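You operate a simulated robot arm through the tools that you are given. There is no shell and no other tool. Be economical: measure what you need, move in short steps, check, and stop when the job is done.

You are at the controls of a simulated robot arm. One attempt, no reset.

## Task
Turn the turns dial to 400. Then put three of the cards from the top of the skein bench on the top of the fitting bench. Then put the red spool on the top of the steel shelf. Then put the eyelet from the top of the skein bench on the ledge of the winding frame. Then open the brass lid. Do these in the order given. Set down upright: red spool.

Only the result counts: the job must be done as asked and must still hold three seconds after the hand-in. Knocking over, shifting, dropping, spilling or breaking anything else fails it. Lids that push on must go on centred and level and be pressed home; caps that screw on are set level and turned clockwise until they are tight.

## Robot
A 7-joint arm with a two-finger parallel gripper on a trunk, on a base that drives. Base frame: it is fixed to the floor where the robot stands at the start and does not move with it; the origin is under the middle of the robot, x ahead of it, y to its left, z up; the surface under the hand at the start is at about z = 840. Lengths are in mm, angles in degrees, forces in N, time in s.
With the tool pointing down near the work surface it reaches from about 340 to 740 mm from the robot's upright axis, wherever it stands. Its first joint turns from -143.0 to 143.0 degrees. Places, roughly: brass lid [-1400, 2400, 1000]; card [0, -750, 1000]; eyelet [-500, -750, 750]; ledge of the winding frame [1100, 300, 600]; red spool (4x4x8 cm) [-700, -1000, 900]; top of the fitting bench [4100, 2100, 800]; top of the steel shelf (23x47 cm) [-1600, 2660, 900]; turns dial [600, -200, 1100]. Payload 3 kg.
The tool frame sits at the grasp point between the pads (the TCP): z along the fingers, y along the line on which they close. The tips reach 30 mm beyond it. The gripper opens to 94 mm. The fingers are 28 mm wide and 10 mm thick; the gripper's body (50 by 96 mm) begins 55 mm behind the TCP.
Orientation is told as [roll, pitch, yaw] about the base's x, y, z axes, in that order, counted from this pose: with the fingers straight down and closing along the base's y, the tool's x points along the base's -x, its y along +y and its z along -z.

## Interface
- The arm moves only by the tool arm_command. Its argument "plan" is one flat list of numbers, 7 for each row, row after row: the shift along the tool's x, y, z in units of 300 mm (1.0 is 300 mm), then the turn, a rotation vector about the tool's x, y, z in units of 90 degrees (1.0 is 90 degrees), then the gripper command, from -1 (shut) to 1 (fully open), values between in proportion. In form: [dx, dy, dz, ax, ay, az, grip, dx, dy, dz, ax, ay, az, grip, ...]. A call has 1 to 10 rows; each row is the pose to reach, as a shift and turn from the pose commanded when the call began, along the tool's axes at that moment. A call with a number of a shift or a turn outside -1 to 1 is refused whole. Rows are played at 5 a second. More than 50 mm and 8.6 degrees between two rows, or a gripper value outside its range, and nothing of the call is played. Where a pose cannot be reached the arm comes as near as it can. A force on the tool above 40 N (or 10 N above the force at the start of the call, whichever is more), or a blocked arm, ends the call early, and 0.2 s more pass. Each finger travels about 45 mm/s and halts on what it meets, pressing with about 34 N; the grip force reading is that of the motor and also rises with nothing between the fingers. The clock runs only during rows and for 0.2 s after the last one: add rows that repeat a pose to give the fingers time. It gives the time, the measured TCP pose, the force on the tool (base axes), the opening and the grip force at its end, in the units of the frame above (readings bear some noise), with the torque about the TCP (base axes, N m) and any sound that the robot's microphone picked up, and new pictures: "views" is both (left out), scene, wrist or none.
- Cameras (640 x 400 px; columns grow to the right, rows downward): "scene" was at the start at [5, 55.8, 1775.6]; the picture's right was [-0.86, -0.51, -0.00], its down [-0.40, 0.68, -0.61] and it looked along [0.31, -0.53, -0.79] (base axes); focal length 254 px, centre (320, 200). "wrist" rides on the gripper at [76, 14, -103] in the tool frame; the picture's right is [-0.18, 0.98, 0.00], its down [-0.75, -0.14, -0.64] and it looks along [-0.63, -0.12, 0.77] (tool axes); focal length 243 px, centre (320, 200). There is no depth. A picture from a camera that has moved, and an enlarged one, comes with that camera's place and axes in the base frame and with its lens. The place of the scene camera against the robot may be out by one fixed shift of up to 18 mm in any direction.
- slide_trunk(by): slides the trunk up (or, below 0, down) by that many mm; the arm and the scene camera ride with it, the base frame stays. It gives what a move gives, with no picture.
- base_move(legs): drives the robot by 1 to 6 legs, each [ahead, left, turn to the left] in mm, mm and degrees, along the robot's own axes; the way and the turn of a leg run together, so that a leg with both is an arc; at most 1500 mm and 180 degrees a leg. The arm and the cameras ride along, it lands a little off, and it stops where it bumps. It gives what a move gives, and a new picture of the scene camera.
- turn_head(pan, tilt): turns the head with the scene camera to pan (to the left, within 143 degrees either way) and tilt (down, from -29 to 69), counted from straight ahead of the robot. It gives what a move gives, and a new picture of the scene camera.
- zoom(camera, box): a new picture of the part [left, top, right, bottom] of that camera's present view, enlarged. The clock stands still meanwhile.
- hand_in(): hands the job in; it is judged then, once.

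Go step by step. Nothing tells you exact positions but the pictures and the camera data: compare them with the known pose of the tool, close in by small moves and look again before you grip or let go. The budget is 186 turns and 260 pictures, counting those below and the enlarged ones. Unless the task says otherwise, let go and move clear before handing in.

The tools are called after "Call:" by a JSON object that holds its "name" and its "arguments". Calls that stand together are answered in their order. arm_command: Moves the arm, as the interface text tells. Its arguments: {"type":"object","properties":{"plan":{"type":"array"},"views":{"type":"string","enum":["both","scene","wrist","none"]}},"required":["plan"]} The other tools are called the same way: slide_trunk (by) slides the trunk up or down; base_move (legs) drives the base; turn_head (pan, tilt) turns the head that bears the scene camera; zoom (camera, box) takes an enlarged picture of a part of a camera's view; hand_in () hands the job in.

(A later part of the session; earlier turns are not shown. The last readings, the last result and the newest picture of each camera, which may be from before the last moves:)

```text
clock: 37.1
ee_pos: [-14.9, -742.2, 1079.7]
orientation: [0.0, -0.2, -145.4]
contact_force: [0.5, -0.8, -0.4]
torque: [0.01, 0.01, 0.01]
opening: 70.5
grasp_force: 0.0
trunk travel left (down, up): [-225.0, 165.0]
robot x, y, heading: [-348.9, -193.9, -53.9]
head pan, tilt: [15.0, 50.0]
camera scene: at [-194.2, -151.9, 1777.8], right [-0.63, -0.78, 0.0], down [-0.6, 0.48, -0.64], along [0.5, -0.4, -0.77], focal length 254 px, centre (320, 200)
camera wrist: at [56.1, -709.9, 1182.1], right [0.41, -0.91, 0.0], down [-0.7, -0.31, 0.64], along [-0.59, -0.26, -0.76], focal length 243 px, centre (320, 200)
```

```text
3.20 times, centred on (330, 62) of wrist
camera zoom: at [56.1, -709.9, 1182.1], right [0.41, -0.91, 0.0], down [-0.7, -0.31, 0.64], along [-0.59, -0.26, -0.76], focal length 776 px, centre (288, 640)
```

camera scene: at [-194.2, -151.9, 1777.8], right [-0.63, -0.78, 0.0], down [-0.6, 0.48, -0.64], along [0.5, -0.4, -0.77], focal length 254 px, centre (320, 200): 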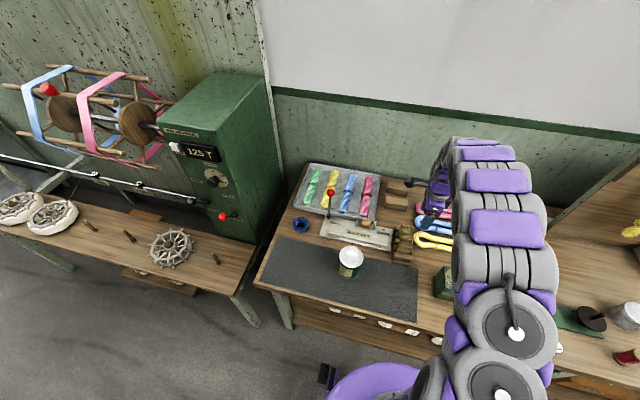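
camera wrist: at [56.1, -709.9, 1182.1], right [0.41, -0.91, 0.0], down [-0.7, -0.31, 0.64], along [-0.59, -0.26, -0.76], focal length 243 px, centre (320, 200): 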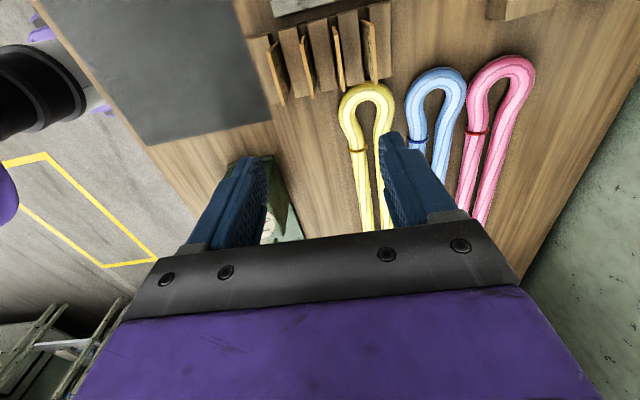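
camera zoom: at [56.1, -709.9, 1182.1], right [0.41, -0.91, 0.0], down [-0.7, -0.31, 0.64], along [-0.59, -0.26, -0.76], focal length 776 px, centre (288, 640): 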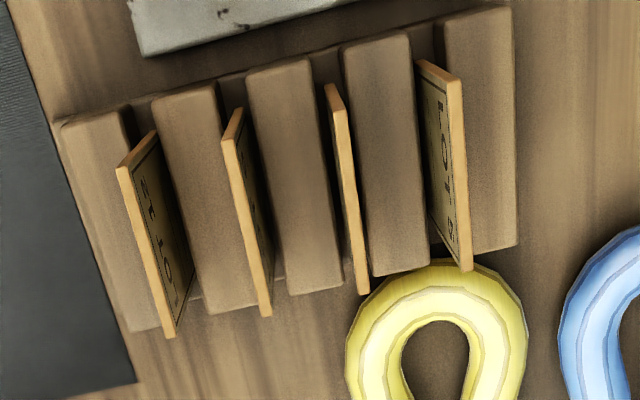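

From two views the LOT 12 card's top edge is centred near (-18, -697, 932) and the rack teeth top out near 880. I shift above it, narrow the fingers and look.

Call:
{"name": "arm_command", "arguments": {"plan": [0.026, -0.044, 0.11, 0, 0, 0, 0, 0.052, -0.088, 0.22, 0, 0, 0, -0.2, 0.078, -0.131, 0.3, 0, 0, 0, -0.4, 0.078, -0.131, 0.33, 0, 0, 0, -0.4], "views": "wrist"}}

Call:
{"name": "zoom", "arguments": {"camera": "wrist", "box": [220, 80, 420, 220]}}

Call:
{"name": "zoom", "arguments": {"camera": "scene", "box": [360, 180, 460, 270]}}

```text
clock: 38.1
ee_pos: [-16.9, -694.0, 978.3]
orientation: [0.1, -0.2, -145.1]
contact_force: [0.7, 0.0, 0.6]
torque: [0.01, 0.0, 0.0]
opening: 28.0
grasp_force: 0.0
trunk travel left (down, up): [-225.0, 165.0]
robot x, y, heading: [-352.5, -197.1, -53.7]
head pan, tilt: [15.0, 50.0]
camera wrist: at [53.8, -662.9, 1081.8], right [0.41, -0.91, 0.0], down [-0.7, -0.31, 0.64], along [-0.59, -0.27, -0.77], focal length 243 px, centre (320, 200)
```

wrist: 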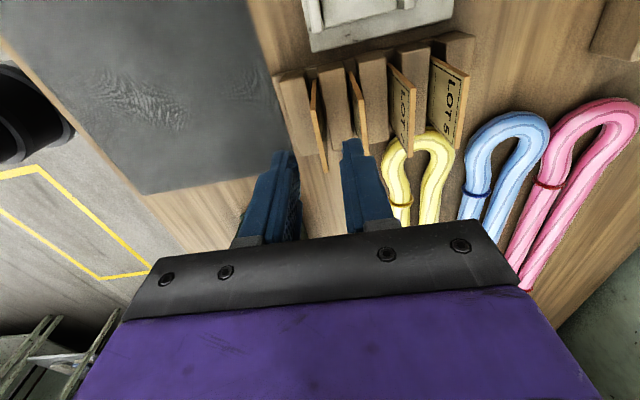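

```text
2.86 times, centred on (320, 150) of wrist
camera zoom: at [53.8, -662.9, 1081.8], right [0.41, -0.91, 0.0], down [-0.7, -0.31, 0.64], along [-0.59, -0.27, -0.77], focal length 693 px, centre (320, 343)
```

zoom: 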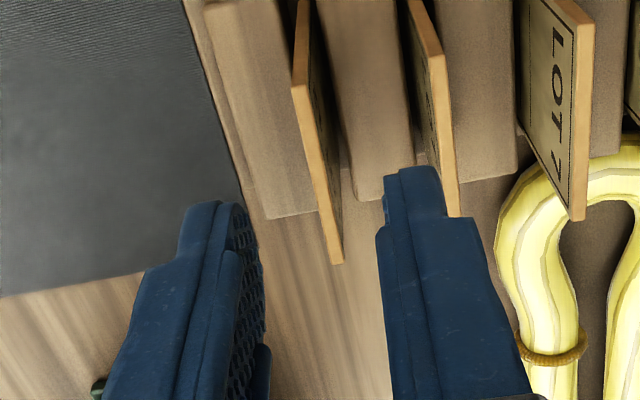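

```text
4.44 times, centred on (410, 225) of scene
camera zoom: at [-196.3, -151.2, 1778.0], right [-0.63, -0.78, 0.0], down [-0.6, 0.48, -0.64], along [0.5, -0.4, -0.77], focal length 1131 px, centre (-80, 89)
```

zoom: 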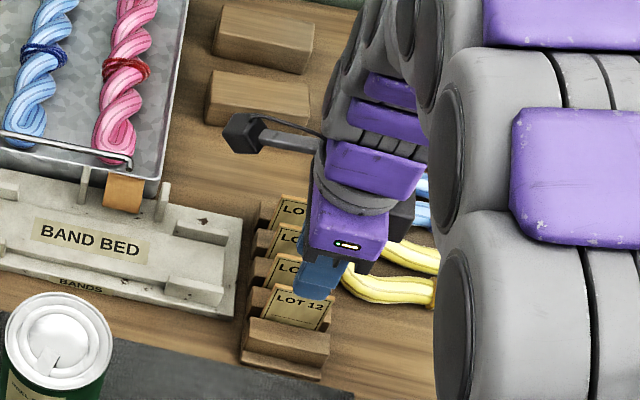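

Aligned with LOT 12. I descend around it and grip.

Call:
{"name": "arm_command", "arguments": {"plan": [0, 0, 0.07, 0, 0, 0, -0.4, 0, 0, 0.13, 0, 0, 0, -0.4, 0, 0, 0.19, 0, 0, 0, -0.4, 0, 0, 0.19, 0, 0, 0, -0.7, 0, 0, 0.19, 0, 0, 0, -1, 0, 0, 0.19, 0, 0, 0, -1], "views": "wrist"}}

```text
clock: 39.5
ee_pos: [-18.0, -693.2, 923.0]
orientation: [0.1, -0.2, -145.2]
contact_force: [1.0, 1.0, 1.5]
torque: [0.03, -0.01, -0.03]
opening: 6.3
grasp_force: 33.6
trunk travel left (down, up): [-225.0, 165.0]
robot x, y, heading: [-348.4, -192.2, -54.3]
head pan, tilt: [15.0, 50.0]
camera wrist: at [52.3, -662.4, 1026.5], right [0.41, -0.91, 0.0], down [-0.7, -0.31, 0.64], along [-0.59, -0.27, -0.77], focal length 243 px, centre (320, 200)
```

wrist: 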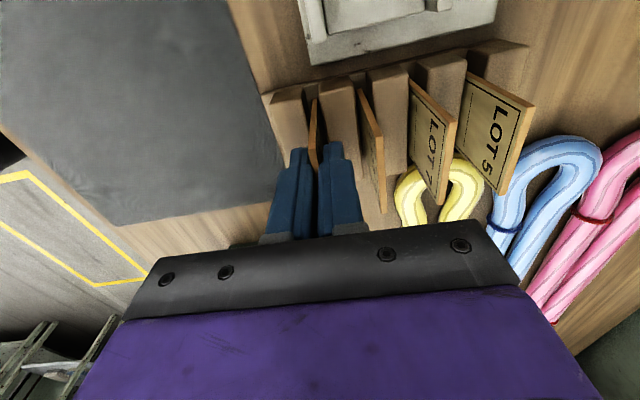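

Gripped. I lift it straight out.

Call:
{"name": "arm_command", "arguments": {"plan": [0, 0, -0.1, 0, 0, 0, -1, 0, 0, -0.23, 0, 0, 0, -1, 0, 0, -0.38, 0, 0, 0, -1, 0, 0, -0.54, 0, 0, 0, -1, 0, 0, -0.7, 0, 0, 0, -1, 0, 0, -0.85, 0, 0, 0, -1], "views": "wrist"}}

```text
clock: 40.9
ee_pos: [-14.8, -694.4, 1178.5]
orientation: [0.1, -0.2, -145.2]
contact_force: [-0.6, -0.4, -0.1]
torque: [0.01, 0.0, 0.01]
opening: 6.8
grasp_force: 34.8
trunk travel left (down, up): [-225.0, 165.0]
robot x, y, heading: [-350.5, -191.5, -53.7]
head pan, tilt: [15.0, 50.0]
camera wrist: at [55.1, -662.6, 1280.5], right [0.41, -0.91, 0.0], down [-0.7, -0.31, 0.64], along [-0.59, -0.26, -0.76], focal length 243 px, centre (320, 200)
```

wrist: 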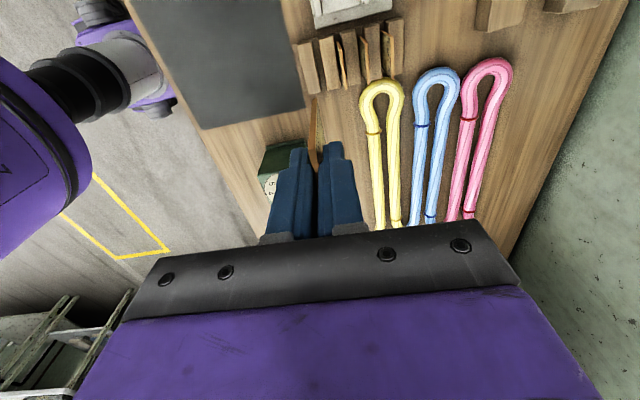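

The card is held. I back off from the bench and drive sideways along the wall toward the fitting bench.

Call:
{"name": "base_move", "arguments": {"legs": [[-500, 0, 0], [0, 1500, 0], [0, 1500, 0], [0, 1300, 0]]}}

Call:
{"name": "turn_head", "arguments": {"pan": 20, "tilt": 40}}

```text
clock: 64.0
ee_pos: [3149.3, 2261.0, 1178.5]
orientation: [0.1, -0.2, -144.3]
contact_force: [0.7, 0.6, -0.4]
torque: [-0.02, 0.04, 0.01]
opening: 6.7
grasp_force: 34.4
trunk travel left (down, up): [-225.0, 165.0]
robot x, y, heading: [2807.0, 2760.0, -53.1]
head pan, tilt: [15.0, 50.0]
camera scene: at [2958.9, 2802.6, 1778.1], right [-0.62, -0.79, 0.0], down [-0.6, 0.47, -0.64], along [0.51, -0.39, -0.77], focal length 254 px, centre (320, 200)
```

scene: 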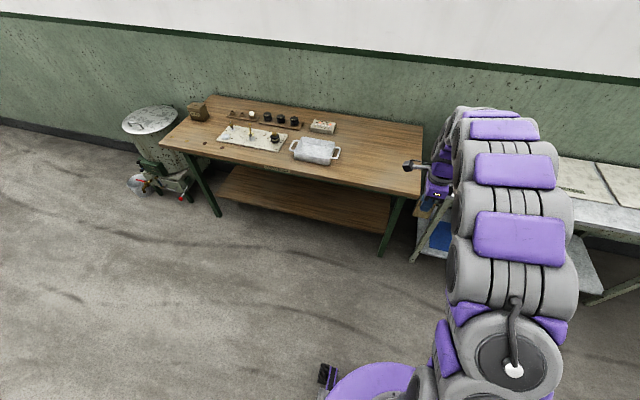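

```text
clock: 64.7
ee_pos: [3149.7, 2262.9, 1177.8]
orientation: [0.2, -0.3, -144.2]
contact_force: [-0.2, 0.7, 0.2]
torque: [-0.01, -0.02, -0.03]
opening: 6.6
grasp_force: 33.5
trunk travel left (down, up): [-225.0, 165.0]
robot x, y, heading: [2803.7, 2761.1, -53.0]
head pan, tilt: [20.0, 40.0]
camera scene: at [2970.7, 2804.8, 1792.1], right [-0.54, -0.84, 0.0], down [-0.54, 0.35, -0.76], along [0.64, -0.42, -0.65], focal length 254 px, centre (320, 200)
```

scene: 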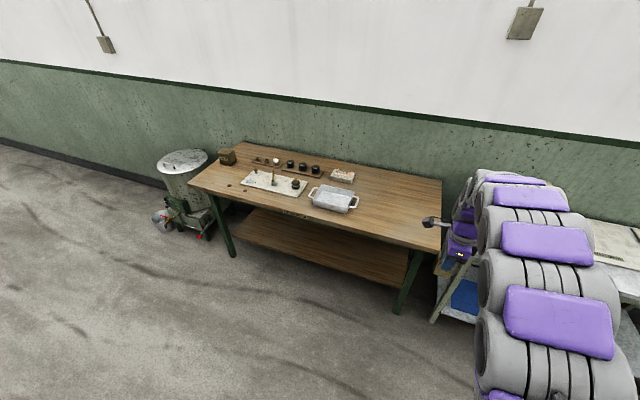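

The fitting bench's right half is free. I drive up so that the hand is over the free area.

Call:
{"name": "base_move", "arguments": {"legs": [[0, 231, 0], [550, 0, 0]]}}

Call:
{"name": "arm_command", "arguments": {"plan": [0, 0, 0.16, 0, 0, 0, -1, 0, 0, 0.32, 0, 0, 0, -1, 0, 0, 0.48, 0, 0, 0, -1], "views": "both"}}

```text
clock: 69.2
ee_pos: [3658.0, 1957.4, 1177.9]
orientation: [0.1, 0.0, -144.4]
contact_force: [1.4, -0.7, -0.1]
torque: [-0.01, 0.03, -0.02]
opening: 6.8
grasp_force: 34.3
trunk travel left (down, up): [-225.0, 165.0]
robot x, y, heading: [3319.4, 2459.9, -53.0]
head pan, tilt: [20.0, 40.0]
camera scene: at [3480.4, 2497.9, 1792.6], right [-0.55, -0.84, 0.0], down [-0.54, 0.35, -0.76], along [0.64, -0.42, -0.64], focal length 254 px, centre (320, 200)
```

scene: 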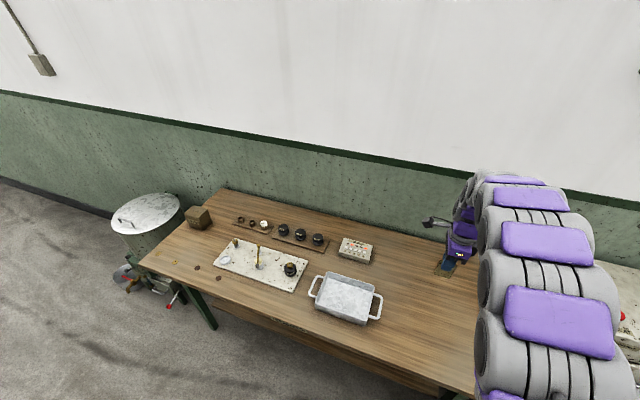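

```text
clock: 70.0
ee_pos: [3657.5, 1956.8, 1032.4]
orientation: [0.3, 0.0, -144.5]
contact_force: [-0.5, -0.4, -0.7]
torque: [0.01, -0.01, 0.01]
opening: 6.8
grasp_force: 33.9
trunk travel left (down, up): [-225.0, 165.0]
robot x, y, heading: [3315.6, 2459.5, -53.3]
head pan, tilt: [20.0, 40.0]
camera scene: at [3482.7, 2497.7, 1792.3], right [-0.55, -0.84, 0.0], down [-0.54, 0.35, -0.76], along [0.64, -0.42, -0.65], focal length 254 px, centre (320, 200)
camera wrist: at [3727.7, 1990.3, 1135.4], right [0.42, -0.91, 0.0], down [-0.7, -0.32, 0.64], along [-0.58, -0.27, -0.77], focal length 243 px, centre (320, 200)
```

scene: 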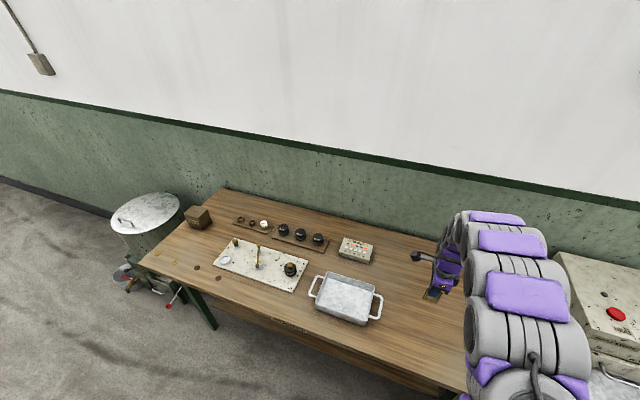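
wrist: 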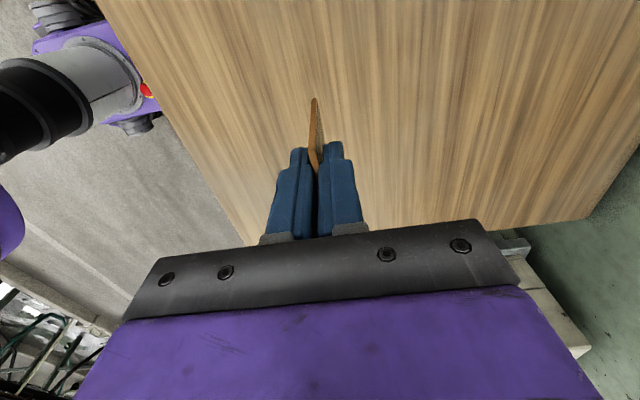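

Call:
{"name": "arm_command", "arguments": {"plan": [0, 0, 0.13, 0, 0, 0, -1, 0, 0, 0.26, 0, 0, 0, -1, 0, 0, 0.38, 0, 0, 0, -1, 0, 0, 0.41, 0, 0, 0, -1, 0, 0, 0.43, 0, 0, 0, -1, 0, 0, 0.45, 0, 0, 0, -1, 0, 0, 0.47, 0, 0, 0, -1, 0, 0, 0.49, 0, 0, 0, -1, 0, 0, 0.51, 0, 0, 0, -1], "views": "scene"}}

Call:
{"name": "zoom", "arguments": {"camera": "scene", "box": [390, 230, 490, 330]}}

```text
clock: 72.0
ee_pos: [3659.1, 1959.9, 882.9]
orientation: [0.4, -0.2, -144.6]
contact_force: [3.5, -4.9, 34.1]
torque: [-0.18, -0.18, -0.01]
opening: 7.1
grasp_force: 33.8
trunk travel left (down, up): [-225.0, 165.0]
robot x, y, heading: [3315.1, 2456.9, -53.5]
head pan, tilt: [20.0, 40.0]
camera scene: at [3481.2, 2505.3, 1792.6], right [-0.55, -0.84, 0.0], down [-0.54, 0.35, -0.77], along [0.64, -0.42, -0.64], focal length 254 px, centre (320, 200)
```

scene: 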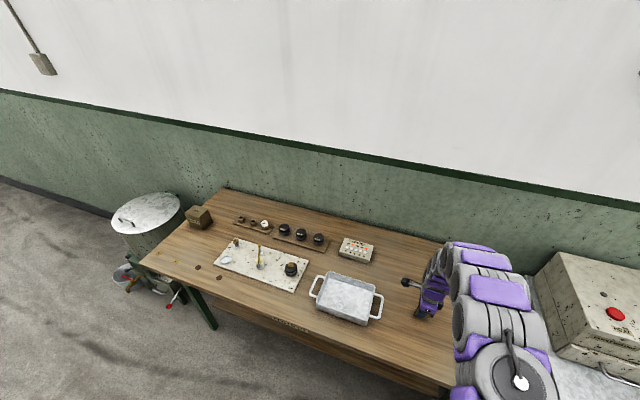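

```text
4.00 times, centred on (440, 280) of scene
camera zoom: at [3481.2, 2505.3, 1792.6], right [-0.55, -0.84, 0.0], down [-0.54, 0.35, -0.77], along [0.64, -0.42, -0.64], focal length 1018 px, centre (-160, -120)
```

zoom: 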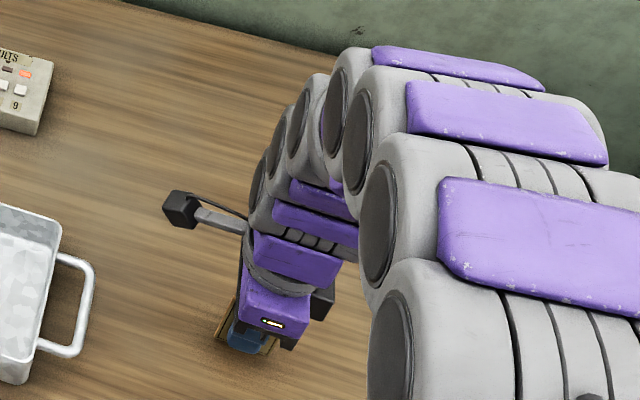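

The card touches the bench (34 N). I ease off, release and lift.

Call:
{"name": "arm_command", "arguments": {"plan": [0, 0, -0.01, 0, 0, 0, -1, 0, 0, -0.01, 0, 0, 0, -0.7, 0, 0, -0.01, 0, 0, 0, -0.4, 0, 0, -0.01, 0, 0, 0, -0.2, 0, 0, -0.1, 0, 0, 0, -0.2, 0, 0, -0.25, 0, 0, 0, -0.2, 0, 0, -0.4, 0, 0, 0, -0.2, 0, 0, -0.55, 0, 0, 0, -0.2, 0, 0, -0.7, 0, 0, 0, -0.2, 0, 0, -0.85, 0, 0, 0, -0.2], "views": "wrist"}}

```text
clock: 74.2
ee_pos: [3659.4, 1961.6, 1137.0]
orientation: [0.2, -0.2, -144.5]
contact_force: [0.0, 1.1, -0.1]
torque: [-0.04, 0.03, -0.01]
opening: 37.8
grasp_force: 0.0
trunk travel left (down, up): [-225.0, 165.0]
robot x, y, heading: [3318.2, 2456.5, -53.4]
head pan, tilt: [20.0, 40.0]
camera wrist: at [3730.7, 1994.5, 1240.7], right [0.42, -0.91, 0.0], down [-0.7, -0.32, 0.64], along [-0.58, -0.27, -0.77], focal length 243 px, centre (320, 200)
```

wrist: 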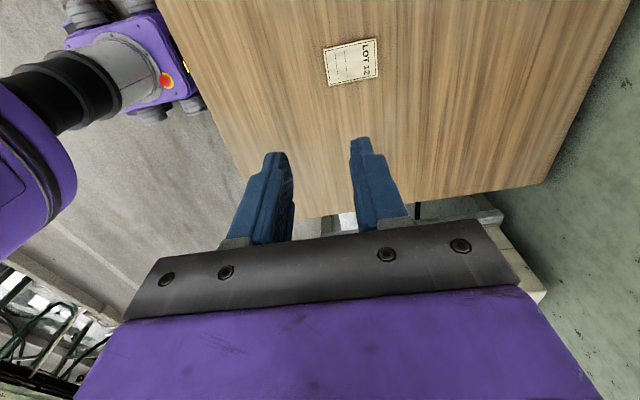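

LOT 12 lies flat on the fitting bench. Back to the skein bench for the next.

Call:
{"name": "base_move", "arguments": {"legs": [[-500, 0, 0], [0, -1500, 0], [0, -1500, 0], [0, -1500, 0], [0, -24, 0], [400, 0, 0]]}}

```text
clock: 100.7
ee_pos: [-19.7, -692.1, 1136.9]
orientation: [0.2, 0.2, -144.5]
contact_force: [0.6, -0.9, -0.2]
torque: [-0.01, -0.04, 0.02]
opening: 37.7
grasp_force: 0.1
trunk travel left (down, up): [-225.0, 165.0]
robot x, y, heading: [-353.4, -188.1, -53.2]
head pan, tilt: [20.0, 40.0]
camera scene: at [-189.9, -146.5, 1792.0], right [-0.55, -0.84, 0.0], down [-0.54, 0.35, -0.76], along [0.64, -0.42, -0.65], focal length 254 px, centre (320, 200)
```

scene: 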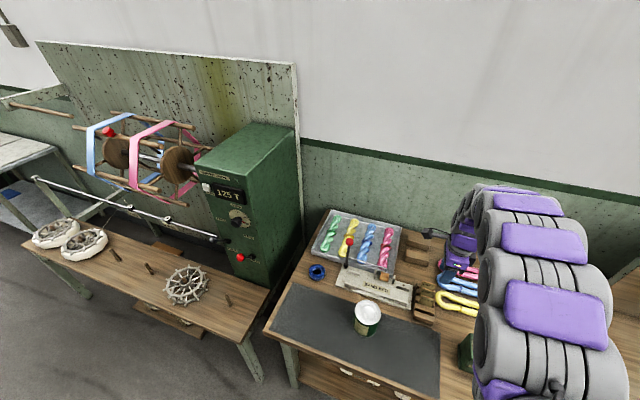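

Call:
{"name": "arm_command", "arguments": {"plan": [0, 0.03, 0.13, 0, 0, 0, -0.4, 0, 0.06, 0.26, 0, 0, 0, -0.4, 0, 0.09, 0.4, 0, 0, 0, -0.4, 0.003, 0.12, 0.53, 0, 0, 0.005, -0.4], "views": "none"}}

Call:
{"name": "zoom", "arguments": {"camera": "wrist", "box": [220, 80, 420, 220]}}

```text
clock: 101.7
ee_pos: [-6.8, -724.3, 977.3]
orientation: [0.2, 0.7, -145.0]
contact_force: [-0.3, -0.3, 0.1]
torque: [0.01, 0.03, -0.01]
opening: 28.0
grasp_force: 0.0
trunk travel left (down, up): [-225.0, 165.0]
robot x, y, heading: [-363.9, -188.9, -53.0]
head pan, tilt: [20.0, 40.0]
```

```text
2.86 times, centred on (320, 150) of wrist
camera zoom: at [62.1, -693.4, 1081.4], right [0.41, -0.91, 0.0], down [-0.71, -0.32, 0.63], along [-0.57, -0.26, -0.77], focal length 693 px, centre (320, 343)
```

zoom: 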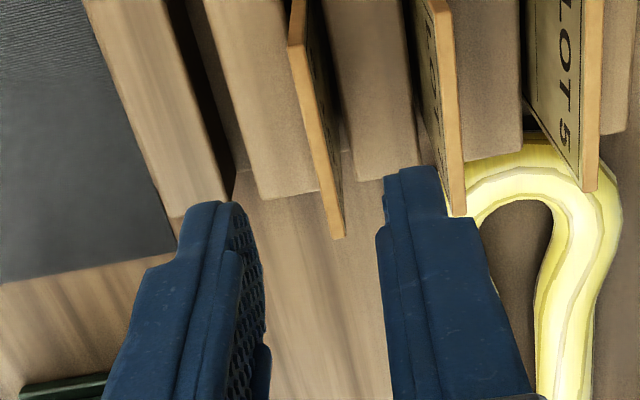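

Aligned with LOT 9; a small shift along the card, then descend and grip.

Call:
{"name": "arm_command", "arguments": {"plan": [0.025, 0, 0.06, 0, 0, 0, -0.4, 0.025, 0, 0.12, 0, 0, 0, -0.4, 0.025, 0, 0.185, 0, 0, 0, -0.4, 0.025, 0, 0.185, 0, 0, 0, -0.7, 0.025, 0, 0.185, 0, 0, 0, -1, 0.025, 0, 0.185, 0, 0, 0, -1], "views": "wrist"}}

```text
clock: 103.1
ee_pos: [12.4, -712.8, 924.6]
orientation: [0.4, 0.1, -144.8]
contact_force: [0.1, 0.2, -0.7]
torque: [0.0, 0.02, -0.01]
opening: 6.6
grasp_force: 33.4
trunk travel left (down, up): [-225.0, 165.0]
robot x, y, heading: [-355.9, -193.2, -52.9]
head pan, tilt: [20.0, 40.0]
camera wrist: at [80.3, -681.4, 1027.4], right [0.41, -0.91, 0.01], down [-0.7, -0.32, 0.64], along [-0.58, -0.27, -0.77], focal length 243 px, centre (320, 200)
```

wrist: 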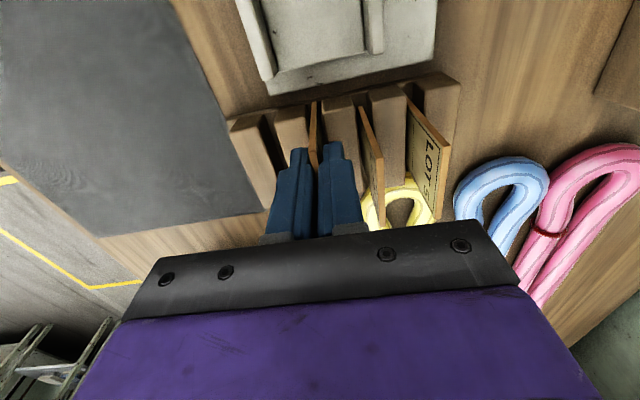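

Call:
{"name": "arm_command", "arguments": {"plan": [0, 0, -0.1, 0, 0, 0, -1, 0, 0, -0.23, 0, 0, 0, -1, 0, 0, -0.38, 0, 0, 0, -1, 0, 0, -0.54, 0, 0, 0, -1, 0, 0, -0.7, 0, 0, 0, -1, 0, 0, -0.8, 0, 0, 0, -1], "views": "none"}}

Call:
{"name": "base_move", "arguments": {"legs": [[-500, 0, 0], [0, 1500, 0], [0, 1500, 0], [0, 1433, 0], [540, 0, 0]]}}

```text
clock: 104.5
ee_pos: [7.1, -713.2, 1162.6]
orientation: [0.3, 0.2, -144.9]
contact_force: [0.1, 0.1, -0.3]
torque: [0.0, 0.02, 0.0]
opening: 6.9
grasp_force: 34.4
trunk travel left (down, up): [-225.0, 165.0]
robot x, y, heading: [-353.6, -191.6, -53.0]
head pan, tilt: [20.0, 40.0]
```

```text
clock: 131.1
ee_pos: [3647.5, 1776.1, 1162.6]
orientation: [0.3, 0.2, -147.1]
contact_force: [0.5, 0.2, 0.0]
torque: [0.02, 0.03, 0.02]
opening: 7.1
grasp_force: 33.9
trunk travel left (down, up): [-225.0, 165.0]
robot x, y, heading: [3301.9, 2314.7, -55.1]
head pan, tilt: [20.0, 40.0]
camera scene: at [3470.3, 2350.0, 1792.1], right [-0.58, -0.82, 0.0], down [-0.53, 0.37, -0.76], along [0.62, -0.44, -0.65], focal length 254 px, centre (320, 200)
```

scene: 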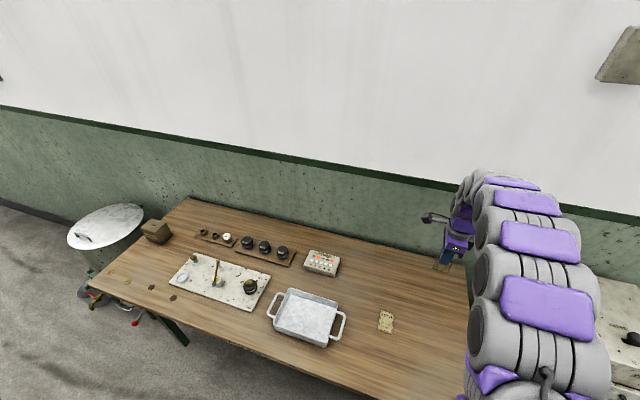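

It landed somewhat deeper over the bench but in a free spot; I lower the card here.

Call:
{"name": "arm_command", "arguments": {"plan": [0, 0, 0.16, 0, 0, 0, -1, 0, 0, 0.32, 0, 0, 0, -1, 0, 0, 0.48, 0, 0, 0, -1, 0, 0, 0.64, 0, 0, 0, -1, 0, 0, 0.76, 0, 0, 0, -1, 0, 0, 0.84, 0, 0, 0, -1, 0, 0, 0.87, 0, 0, 0, -1, 0, 0, 0.895, 0, 0, 0, -1, 0, 0, 0.92, 0, 0, 0, -1, 0, 0, 0.945, 0, 0, 0, -1], "views": "wrist"}}

```text
clock: 133.3
ee_pos: [3646.5, 1779.5, 881.4]
orientation: [0.7, 0.3, -147.1]
contact_force: [2.3, -3.4, 33.7]
torque: [-0.14, -0.12, -0.01]
opening: 6.8
grasp_force: 34.3
trunk travel left (down, up): [-225.0, 165.0]
robot x, y, heading: [3305.2, 2311.7, -55.1]
head pan, tilt: [20.0, 40.0]
camera wrist: at [3718.2, 1809.1, 985.4], right [0.38, -0.92, 0.01], down [-0.71, -0.29, 0.64], along [-0.59, -0.25, -0.77], focal length 243 px, centre (320, 200)
```

wrist: 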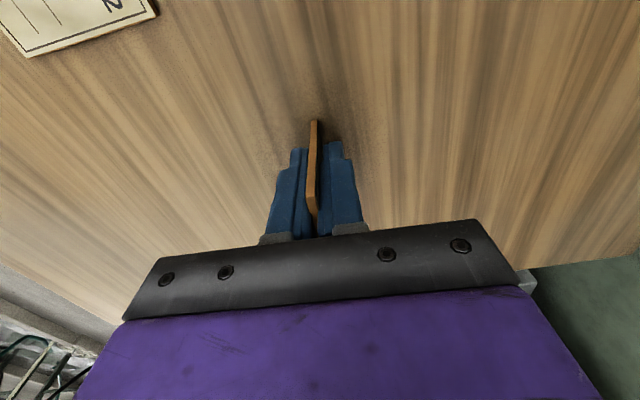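

Call:
{"name": "arm_command", "arguments": {"plan": [0, 0, -0.01, 0, 0, 0, -1, 0, 0, -0.01, 0, 0, 0, -0.7, 0, 0, -0.01, 0, 0, 0, -0.4, 0, 0, -0.01, 0, 0, 0, -0.2, 0, 0, -0.1, 0, 0, 0, -0.2, 0, 0, -0.25, 0, 0, 0, -0.2, 0, 0, -0.4, 0, 0, 0, -0.2, 0, 0, -0.55, 0, 0, 0, -0.2, 0, 0, -0.7, 0, 0, 0, -0.2, 0, 0, -0.85, 0, 0, 0, -0.2], "views": "wrist"}}

```text
clock: 135.5
ee_pos: [3645.9, 1780.2, 1137.3]
orientation: [0.5, 0.3, -147.1]
contact_force: [0.6, 0.0, 0.7]
torque: [-0.02, 0.0, 0.01]
opening: 37.5
grasp_force: 0.1
trunk travel left (down, up): [-225.0, 165.0]
robot x, y, heading: [3301.1, 2310.9, -55.1]
head pan, tilt: [20.0, 40.0]
camera wrist: at [3716.7, 1810.4, 1240.7], right [0.38, -0.93, 0.01], down [-0.71, -0.29, 0.64], along [-0.59, -0.25, -0.77], focal length 243 px, centre (320, 200)
```

wrist: 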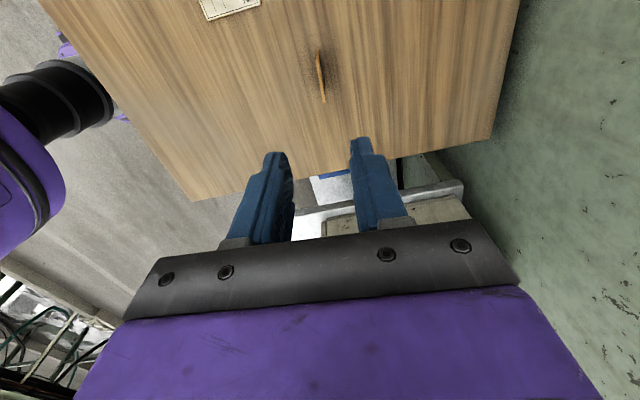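

The second card stands upright on the bench, fine. Back for the third.

Call:
{"name": "base_move", "arguments": {"legs": [[-500, 0, 0], [0, -1500, 0], [0, -1500, 0], [0, -1409, 0]]}}

```text
clock: 159.1
ee_pos: [-241.0, -324.8, 1137.3]
orientation: [0.4, 0.0, -146.9]
contact_force: [-0.4, 0.1, -0.6]
torque: [0.04, -0.02, 0.04]
opening: 37.5
grasp_force: 0.0
trunk travel left (down, up): [-225.0, 165.0]
robot x, y, heading: [-590.6, 205.4, -55.1]
head pan, tilt: [20.0, 40.0]
camera scene: at [-418.7, 246.2, 1791.9], right [-0.57, -0.82, 0.0], down [-0.53, 0.37, -0.76], along [0.63, -0.44, -0.65], focal length 254 px, centre (320, 200)
```

scene: 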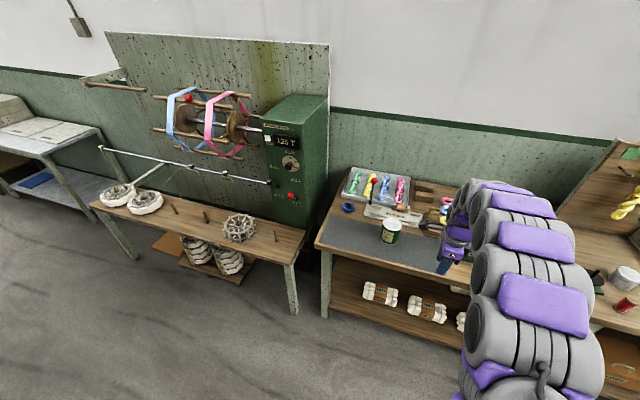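

Call:
{"name": "base_move", "arguments": {"legs": [[465, -12, 0]]}}

Call:
{"name": "zoom", "arguments": {"camera": "wrist", "box": [220, 0, 420, 140]}}

```text
clock: 161.9
ee_pos: [19.1, -713.7, 1136.5]
orientation: [0.4, 0.1, -146.7]
contact_force: [0.8, -0.8, -0.2]
torque: [-0.01, 0.02, -0.01]
opening: 37.4
grasp_force: 0.0
trunk travel left (down, up): [-225.0, 165.0]
robot x, y, heading: [-326.9, -185.1, -54.8]
head pan, tilt: [20.0, 40.0]
camera scene: at [-160.3, -145.5, 1792.0], right [-0.57, -0.82, 0.0], down [-0.53, 0.37, -0.76], along [0.63, -0.44, -0.65], focal length 254 px, centre (320, 200)
```

scene: 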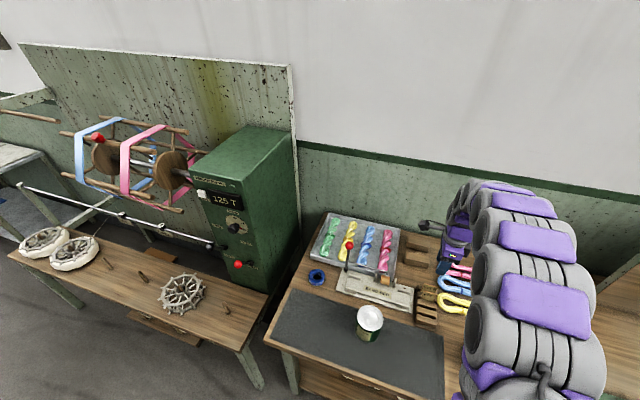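

```text
2.86 times, centred on (320, 70) of wrist
camera zoom: at [89.7, -682.7, 1240.5], right [0.39, -0.92, 0.01], down [-0.71, -0.29, 0.64], along [-0.59, -0.25, -0.77], focal length 693 px, centre (320, 571)
```

zoom: 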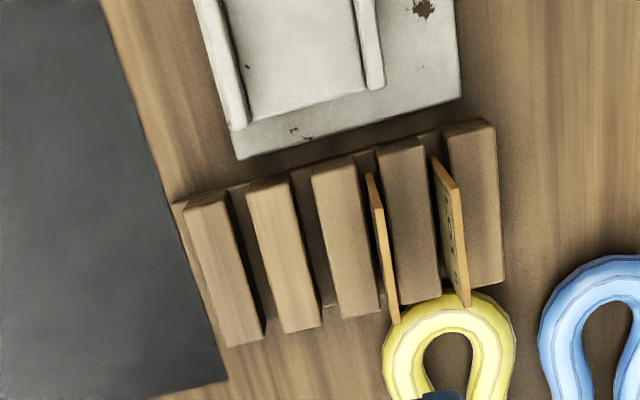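

Call:
{"name": "arm_command", "arguments": {"plan": [-0.01, 0.021, 0.13, 0, 0, -0.005, -0.4, -0.02, 0.042, 0.26, 0, 0, -0.01, -0.4, -0.03, 0.063, 0.4, 0, 0, -0.015, -0.4, -0.039, 0.084, 0.527, 0, 0, -0.019, -0.4], "views": "none"}}

Call:
{"name": "zoom", "arguments": {"camera": "wrist", "box": [220, 80, 420, 220]}}

```text
clock: 162.9
ee_pos: [22.3, -737.9, 980.1]
orientation: [0.6, 0.2, -144.9]
contact_force: [-0.7, -0.6, -0.7]
torque: [0.04, 0.04, 0.03]
opening: 28.3
grasp_force: 0.1
trunk travel left (down, up): [-225.0, 165.0]
robot x, y, heading: [-326.1, -188.6, -54.8]
head pan, tilt: [20.0, 40.0]
```

```text
2.86 times, centred on (320, 150) of wrist
camera zoom: at [92.3, -706.5, 1083.6], right [0.41, -0.91, 0.01], down [-0.7, -0.31, 0.64], along [-0.58, -0.27, -0.77], focal length 693 px, centre (320, 343)
```

zoom: 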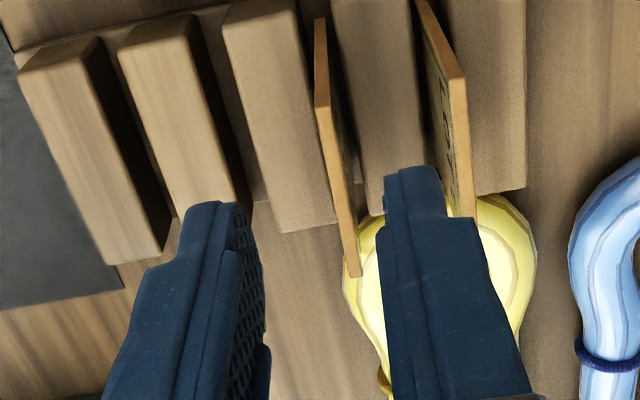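

Call:
{"name": "arm_command", "arguments": {"plan": [0, 0.013, 0.06, 0, 0, 0, -0.4, 0, 0.013, 0.12, 0, 0, 0, -0.4, 0, 0.013, 0.19, 0, 0, 0, -0.4, 0, 0.013, 0.19, 0, 0, 0, -0.7, 0, 0.013, 0.19, 0, 0, 0, -1, 0, 0.013, 0.19, 0, 0, 0, -1], "views": "wrist"}}

```text
clock: 164.3
ee_pos: [26.9, -742.2, 923.7]
orientation: [0.7, 0.3, -145.0]
contact_force: [-0.3, 0.5, -0.9]
torque: [0.0, -0.02, 0.02]
opening: 7.0
grasp_force: 34.1
trunk travel left (down, up): [-225.0, 165.0]
robot x, y, heading: [-329.1, -181.3, -55.0]
head pan, tilt: [20.0, 40.0]
camera wrist: at [96.3, -710.1, 1026.2], right [0.41, -0.91, 0.01], down [-0.7, -0.31, 0.64], along [-0.58, -0.27, -0.77], focal length 243 px, centre (320, 200)
```

wrist: 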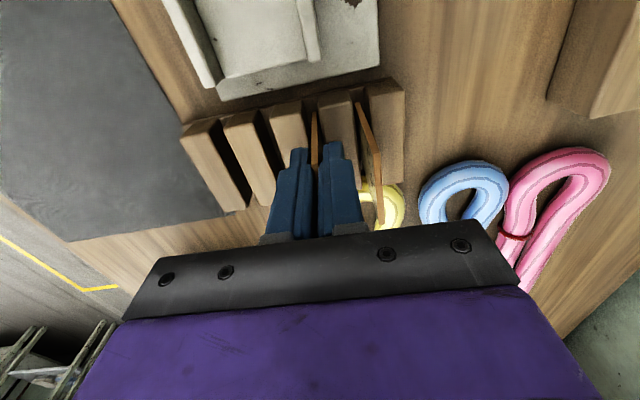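

Call:
{"name": "arm_command", "arguments": {"plan": [0, 0, -0.1, 0, 0, 0, -1, 0, 0, -0.23, 0, 0, 0, -1, 0, 0, -0.38, 0, 0, 0, -1, 0, 0, -0.54, 0, 0, 0, -1, 0, 0, -0.7, 0, 0, 0, -1, 0, 0, -0.8, 0, 0, 0, -1], "views": "none"}}

Call:
{"name": "base_move", "arguments": {"legs": [[-500, 0, 0], [0, 1500, 0], [0, 1500, 0], [0, 1433, 0]]}}

```text
clock: 165.7
ee_pos: [22.4, -740.9, 1164.0]
orientation: [0.6, 0.2, -144.9]
contact_force: [-0.4, 1.1, -0.1]
torque: [0.0, -0.03, -0.02]
opening: 6.7
grasp_force: 33.6
trunk travel left (down, up): [-225.0, 165.0]
robot x, y, heading: [-330.4, -181.7, -54.9]
head pan, tilt: [20.0, 40.0]
```

```text
clock: 189.5
ee_pos: [3340.6, 2259.9, 1162.3]
orientation: [0.6, 0.4, -145.1]
contact_force: [0.1, 0.3, -0.9]
torque: [0.07, -0.02, 0.0]
opening: 6.7
grasp_force: 34.3
trunk travel left (down, up): [-225.0, 165.0]
robot x, y, heading: [2988.0, 2823.1, -54.8]
head pan, tilt: [20.0, 40.0]
camera scene: at [3156.0, 2856.0, 1792.6], right [-0.57, -0.82, 0.0], down [-0.53, 0.37, -0.76], along [0.63, -0.44, -0.64], focal length 254 px, centre (320, 200)
```

scene: 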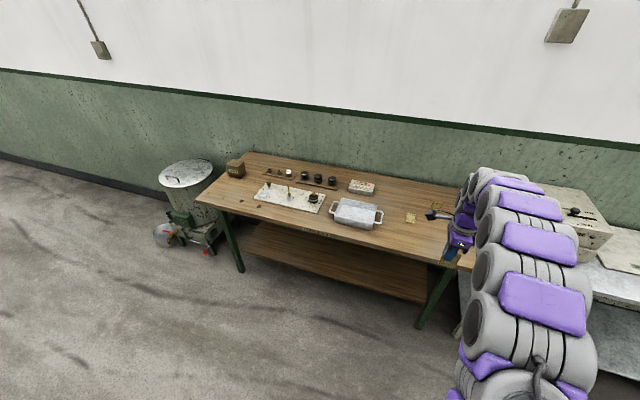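

Call:
{"name": "base_move", "arguments": {"legs": [[447, -6, 0]]}}

Call:
{"name": "arm_command", "arguments": {"plan": [0, 0, 0.16, 0, 0, 0, -1, 0, 0, 0.32, 0, 0, 0, -1, 0, 0, 0.48, 0, 0, 0, -1], "views": "wrist"}}

```text
clock: 192.2
ee_pos: [3593.9, 1898.5, 1164.1]
orientation: [0.7, 0.3, -144.8]
contact_force: [0.9, -0.4, -0.5]
torque: [0.02, -0.05, 0.02]
opening: 6.6
grasp_force: 34.1
trunk travel left (down, up): [-225.0, 165.0]
robot x, y, heading: [3243.4, 2450.2, -54.5]
head pan, tilt: [20.0, 40.0]
camera scene: at [3411.2, 2492.4, 1792.1], right [-0.57, -0.82, 0.0], down [-0.53, 0.37, -0.76], along [0.63, -0.43, -0.65], focal length 254 px, centre (320, 200)
```

scene: 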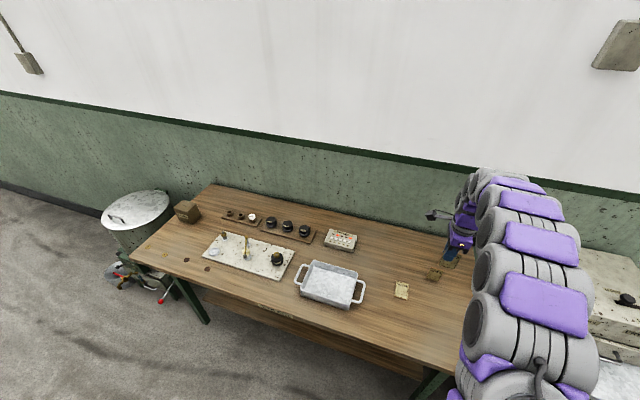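

```text
clock: 193.0
ee_pos: [3596.1, 1896.4, 1022.1]
orientation: [0.8, 0.2, -144.8]
contact_force: [0.3, 0.5, 0.4]
torque: [-0.02, 0.01, 0.0]
opening: 7.0
grasp_force: 33.9
trunk travel left (down, up): [-225.0, 165.0]
robot x, y, heading: [3248.5, 2452.1, -54.5]
head pan, tilt: [20.0, 40.0]
camera wrist: at [3666.1, 1929.7, 1126.0], right [0.42, -0.91, 0.01], down [-0.7, -0.31, 0.64], along [-0.58, -0.27, -0.77], focal length 243 px, centre (320, 200)
```

wrist: 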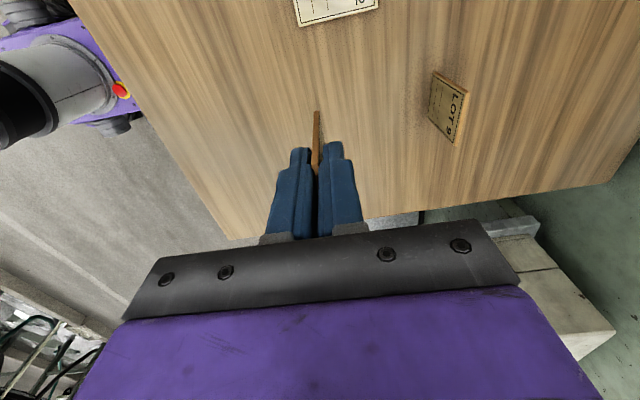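

Call:
{"name": "arm_command", "arguments": {"plan": [0, 0, 0.13, 0, 0, 0, -1, 0, 0, 0.26, 0, 0, 0, -1, 0, 0, 0.36, 0, 0, 0, -1, 0, 0, 0.39, 0, 0, 0, -1, 0, 0, 0.41, 0, 0, 0, -1, 0, 0, 0.43, 0, 0, 0, -1, 0, 0, 0.45, 0, 0, 0, -1, 0, 0, 0.465, 0, 0, 0, -1, 0, 0, 0.48, 0, 0, 0, -1], "views": "none"}}

Call:
{"name": "arm_command", "arguments": {"plan": [0, 0, -0.01, 0, 0, 0, -1, 0, 0, -0.01, 0, 0, 0, -0.7, 0, 0, -0.01, 0, 0, 0, -0.4, 0, 0, -0.01, 0, 0, 0, -0.2, 0, 0, -0.1, 0, 0, 0, -0.2, 0, 0, -0.25, 0, 0, 0, -0.2, 0, 0, -0.4, 0, 0, 0, -0.2, 0, 0, -0.55, 0, 0, 0, -0.2, 0, 0, -0.7, 0, 0, 0, -0.2, 0, 0, -0.85, 0, 0, 0, -0.2], "views": "wrist"}}

```text
clock: 195.0
ee_pos: [3596.3, 1900.1, 880.3]
orientation: [1.0, 0.2, -144.8]
contact_force: [1.3, -1.8, 33.8]
torque: [-0.14, -0.04, 0.01]
opening: 6.7
grasp_force: 34.0
trunk travel left (down, up): [-225.0, 165.0]
robot x, y, heading: [3239.0, 2452.5, -54.6]
head pan, tilt: [20.0, 40.0]
```

```text
clock: 197.2
ee_pos: [3595.2, 1901.5, 1134.5]
orientation: [0.9, 0.3, -144.8]
contact_force: [0.0, -0.1, 0.2]
torque: [-0.01, 0.03, -0.01]
opening: 37.6
grasp_force: 0.1
trunk travel left (down, up): [-225.0, 165.0]
robot x, y, heading: [3247.0, 2452.4, -54.7]
head pan, tilt: [20.0, 40.0]
camera wrist: at [3664.4, 1934.4, 1237.3], right [0.42, -0.91, 0.01], down [-0.7, -0.31, 0.64], along [-0.57, -0.28, -0.77], focal length 243 px, centre (320, 200)
```

wrist: 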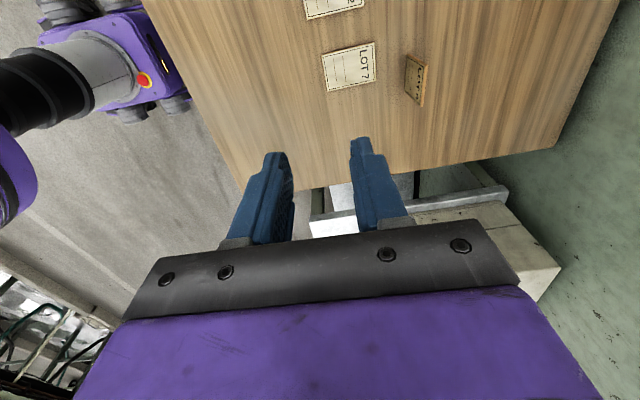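

All three cards are on the fitting bench. Next the red spool: I drive back along the wall to the far end of the skein bench.

Call:
{"name": "base_move", "arguments": {"legs": [[-500, 0, 0], [0, -1500, 0], [0, -1500, 0], [0, -1500, 0], [0, -650, 0]]}}

Call:
{"name": "turn_head", "arguments": {"pan": 15, "tilt": 45}}

```text
clock: 224.6
ee_pos: [-989.8, -567.4, 1133.3]
orientation: [0.8, -0.2, -145.7]
contact_force: [-0.8, 0.0, 0.5]
torque: [-0.01, 0.02, 0.01]
opening: 37.6
grasp_force: 0.0
trunk travel left (down, up): [-225.0, 165.0]
robot x, y, heading: [-1339.4, -7.7, -55.8]
head pan, tilt: [20.0, 40.0]
camera scene: at [-1159.9, 30.5, 1791.1], right [-0.58, -0.81, 0.01], down [-0.53, 0.37, -0.76], along [0.62, -0.45, -0.65], focal length 254 px, centre (320, 200)
```

scene: 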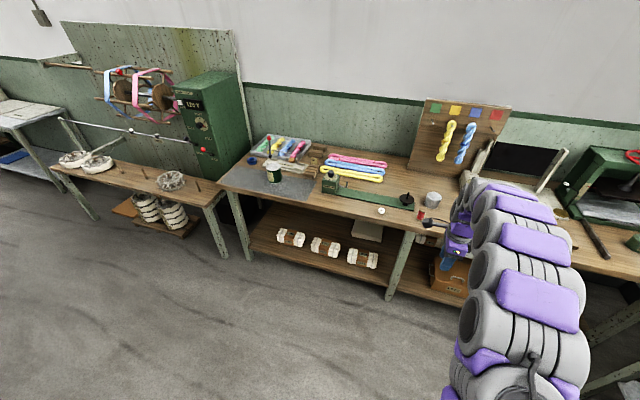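

```text
clock: 225.2
ee_pos: [-996.3, -569.8, 1134.7]
orientation: [0.9, 0.2, -145.9]
contact_force: [0.1, 0.5, 0.3]
torque: [-0.02, 0.0, -0.01]
opening: 37.5
grasp_force: 0.0
trunk travel left (down, up): [-225.0, 165.0]
robot x, y, heading: [-1336.9, -9.8, -55.9]
head pan, tilt: [15.0, 45.0]
camera scene: at [-1178.9, 19.4, 1785.2], right [-0.65, -0.76, 0.0], down [-0.54, 0.46, -0.71], along [0.54, -0.46, -0.71], focal length 254 px, centre (320, 200)
```

scene: 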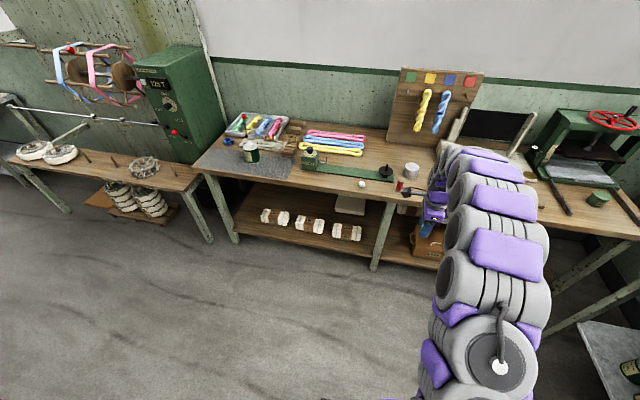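

Call:
{"name": "base_move", "arguments": {"legs": [[480, 31, 0]]}}

Call:
{"name": "arm_command", "arguments": {"plan": [0, 0, 0.1, 0, 0, 0, 0.2, 0, 0, 0.15, 0, 0, 0, 0.6], "views": "wrist"}}

```text
clock: 228.0
ee_pos: [-699.4, -939.5, 1133.7]
orientation: [0.9, 0.1, -145.5]
contact_force: [0.0, 0.6, 0.0]
torque: [0.01, 0.0, 0.0]
opening: 37.5
grasp_force: 0.1
trunk travel left (down, up): [-225.0, 165.0]
robot x, y, heading: [-1043.2, -384.6, -55.5]
head pan, tilt: [15.0, 45.0]
camera scene: at [-881.8, -349.1, 1784.6], right [-0.65, -0.76, 0.0], down [-0.54, 0.46, -0.7], along [0.54, -0.46, -0.71], focal length 254 px, centre (320, 200)
```

scene: 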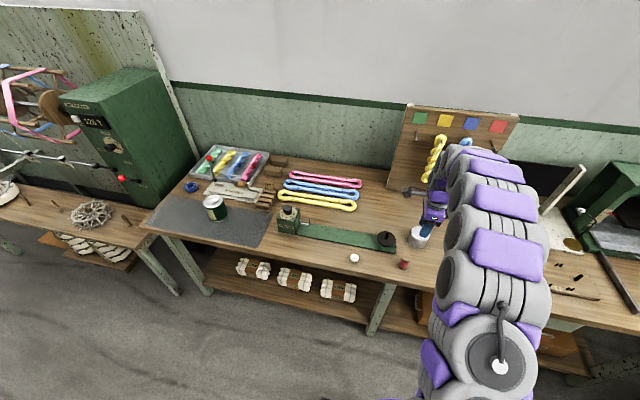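

```text
clock: 228.6
ee_pos: [-702.6, -938.3, 1090.3]
orientation: [1.0, 0.2, -145.5]
contact_force: [-0.2, 0.1, -0.1]
torque: [0.01, 0.01, 0.0]
opening: 75.3
grasp_force: 0.0
trunk travel left (down, up): [-225.0, 165.0]
robot x, y, heading: [-1044.1, -380.4, -55.5]
head pan, tilt: [15.0, 45.0]
camera wrist: at [-632.4, -905.3, 1193.3], right [0.4, -0.91, 0.02], down [-0.71, -0.3, 0.64], along [-0.58, -0.27, -0.77], focal length 243 px, centre (320, 200)
```

wrist: 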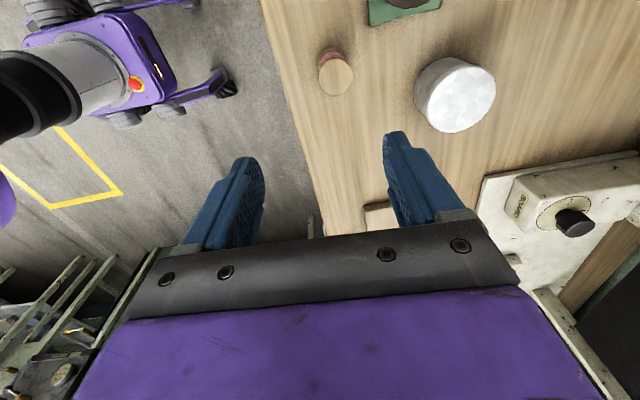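

Call:
{"name": "arm_command", "arguments": {"plan": [0.012, 0.023, 0.14, 0, 0, 0, 0.6, 0.024, 0.046, 0.28, 0, 0, 0, 0.6, 0.035, 0.068, 0.41, 0, 0, 0, 0.6], "views": "wrist"}}

```text
clock: 229.4
ee_pos: [-681.6, -950.6, 967.5]
orientation: [1.1, 0.2, -145.5]
contact_force: [-0.6, -1.0, -0.2]
torque: [0.03, 0.0, 0.02]
opening: 75.2
grasp_force: 0.0
trunk travel left (down, up): [-225.0, 165.0]
robot x, y, heading: [-1042.6, -382.6, -55.4]
head pan, tilt: [15.0, 45.0]
camera wrist: at [-611.9, -919.2, 1070.6], right [0.4, -0.91, 0.02], down [-0.71, -0.3, 0.64], along [-0.58, -0.27, -0.77], focal length 243 px, centre (320, 200)
```

wrist: 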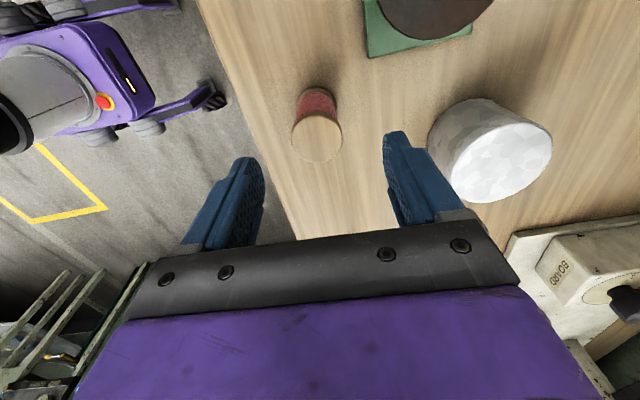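

Call:
{"name": "arm_command", "arguments": {"plan": [0.01, 0, 0.13, 0, 0, 0, 0.6, 0.01, 0, 0.257, 0, 0, 0, 0.6, 0.01, 0, 0.257, 0, 0, 0, 0.2, 0.01, 0, 0.257, 0, 0, 0, -0.2, 0.01, 0, 0.257, 0, 0, 0, -0.6, 0.01, 0, 0.257, 0, 0, 0, -1, 0.01, 0, 0.257, 0, 0, 0, -1], "views": "wrist"}}

```text
clock: 231.0
ee_pos: [-676.3, -950.1, 890.6]
orientation: [0.9, 0.1, -145.5]
contact_force: [0.4, -0.8, 0.1]
torque: [0.02, -0.05, 0.0]
opening: 39.7
grasp_force: 33.6
trunk travel left (down, up): [-225.0, 165.0]
robot x, y, heading: [-1041.3, -384.0, -55.4]
head pan, tilt: [15.0, 45.0]
camera wrist: at [-607.3, -917.7, 994.0], right [0.4, -0.91, 0.02], down [-0.71, -0.3, 0.64], along [-0.58, -0.27, -0.77], focal length 243 px, centre (320, 200)
```

wrist: 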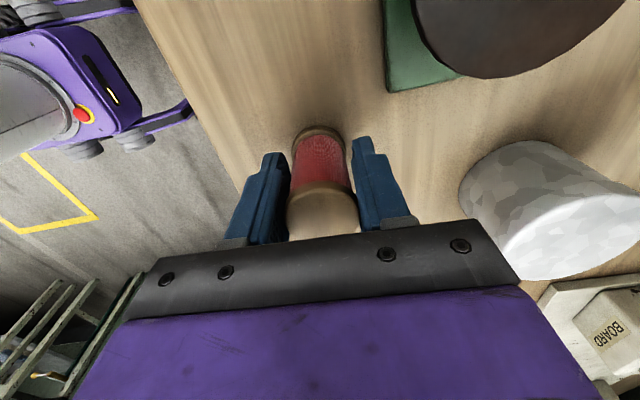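

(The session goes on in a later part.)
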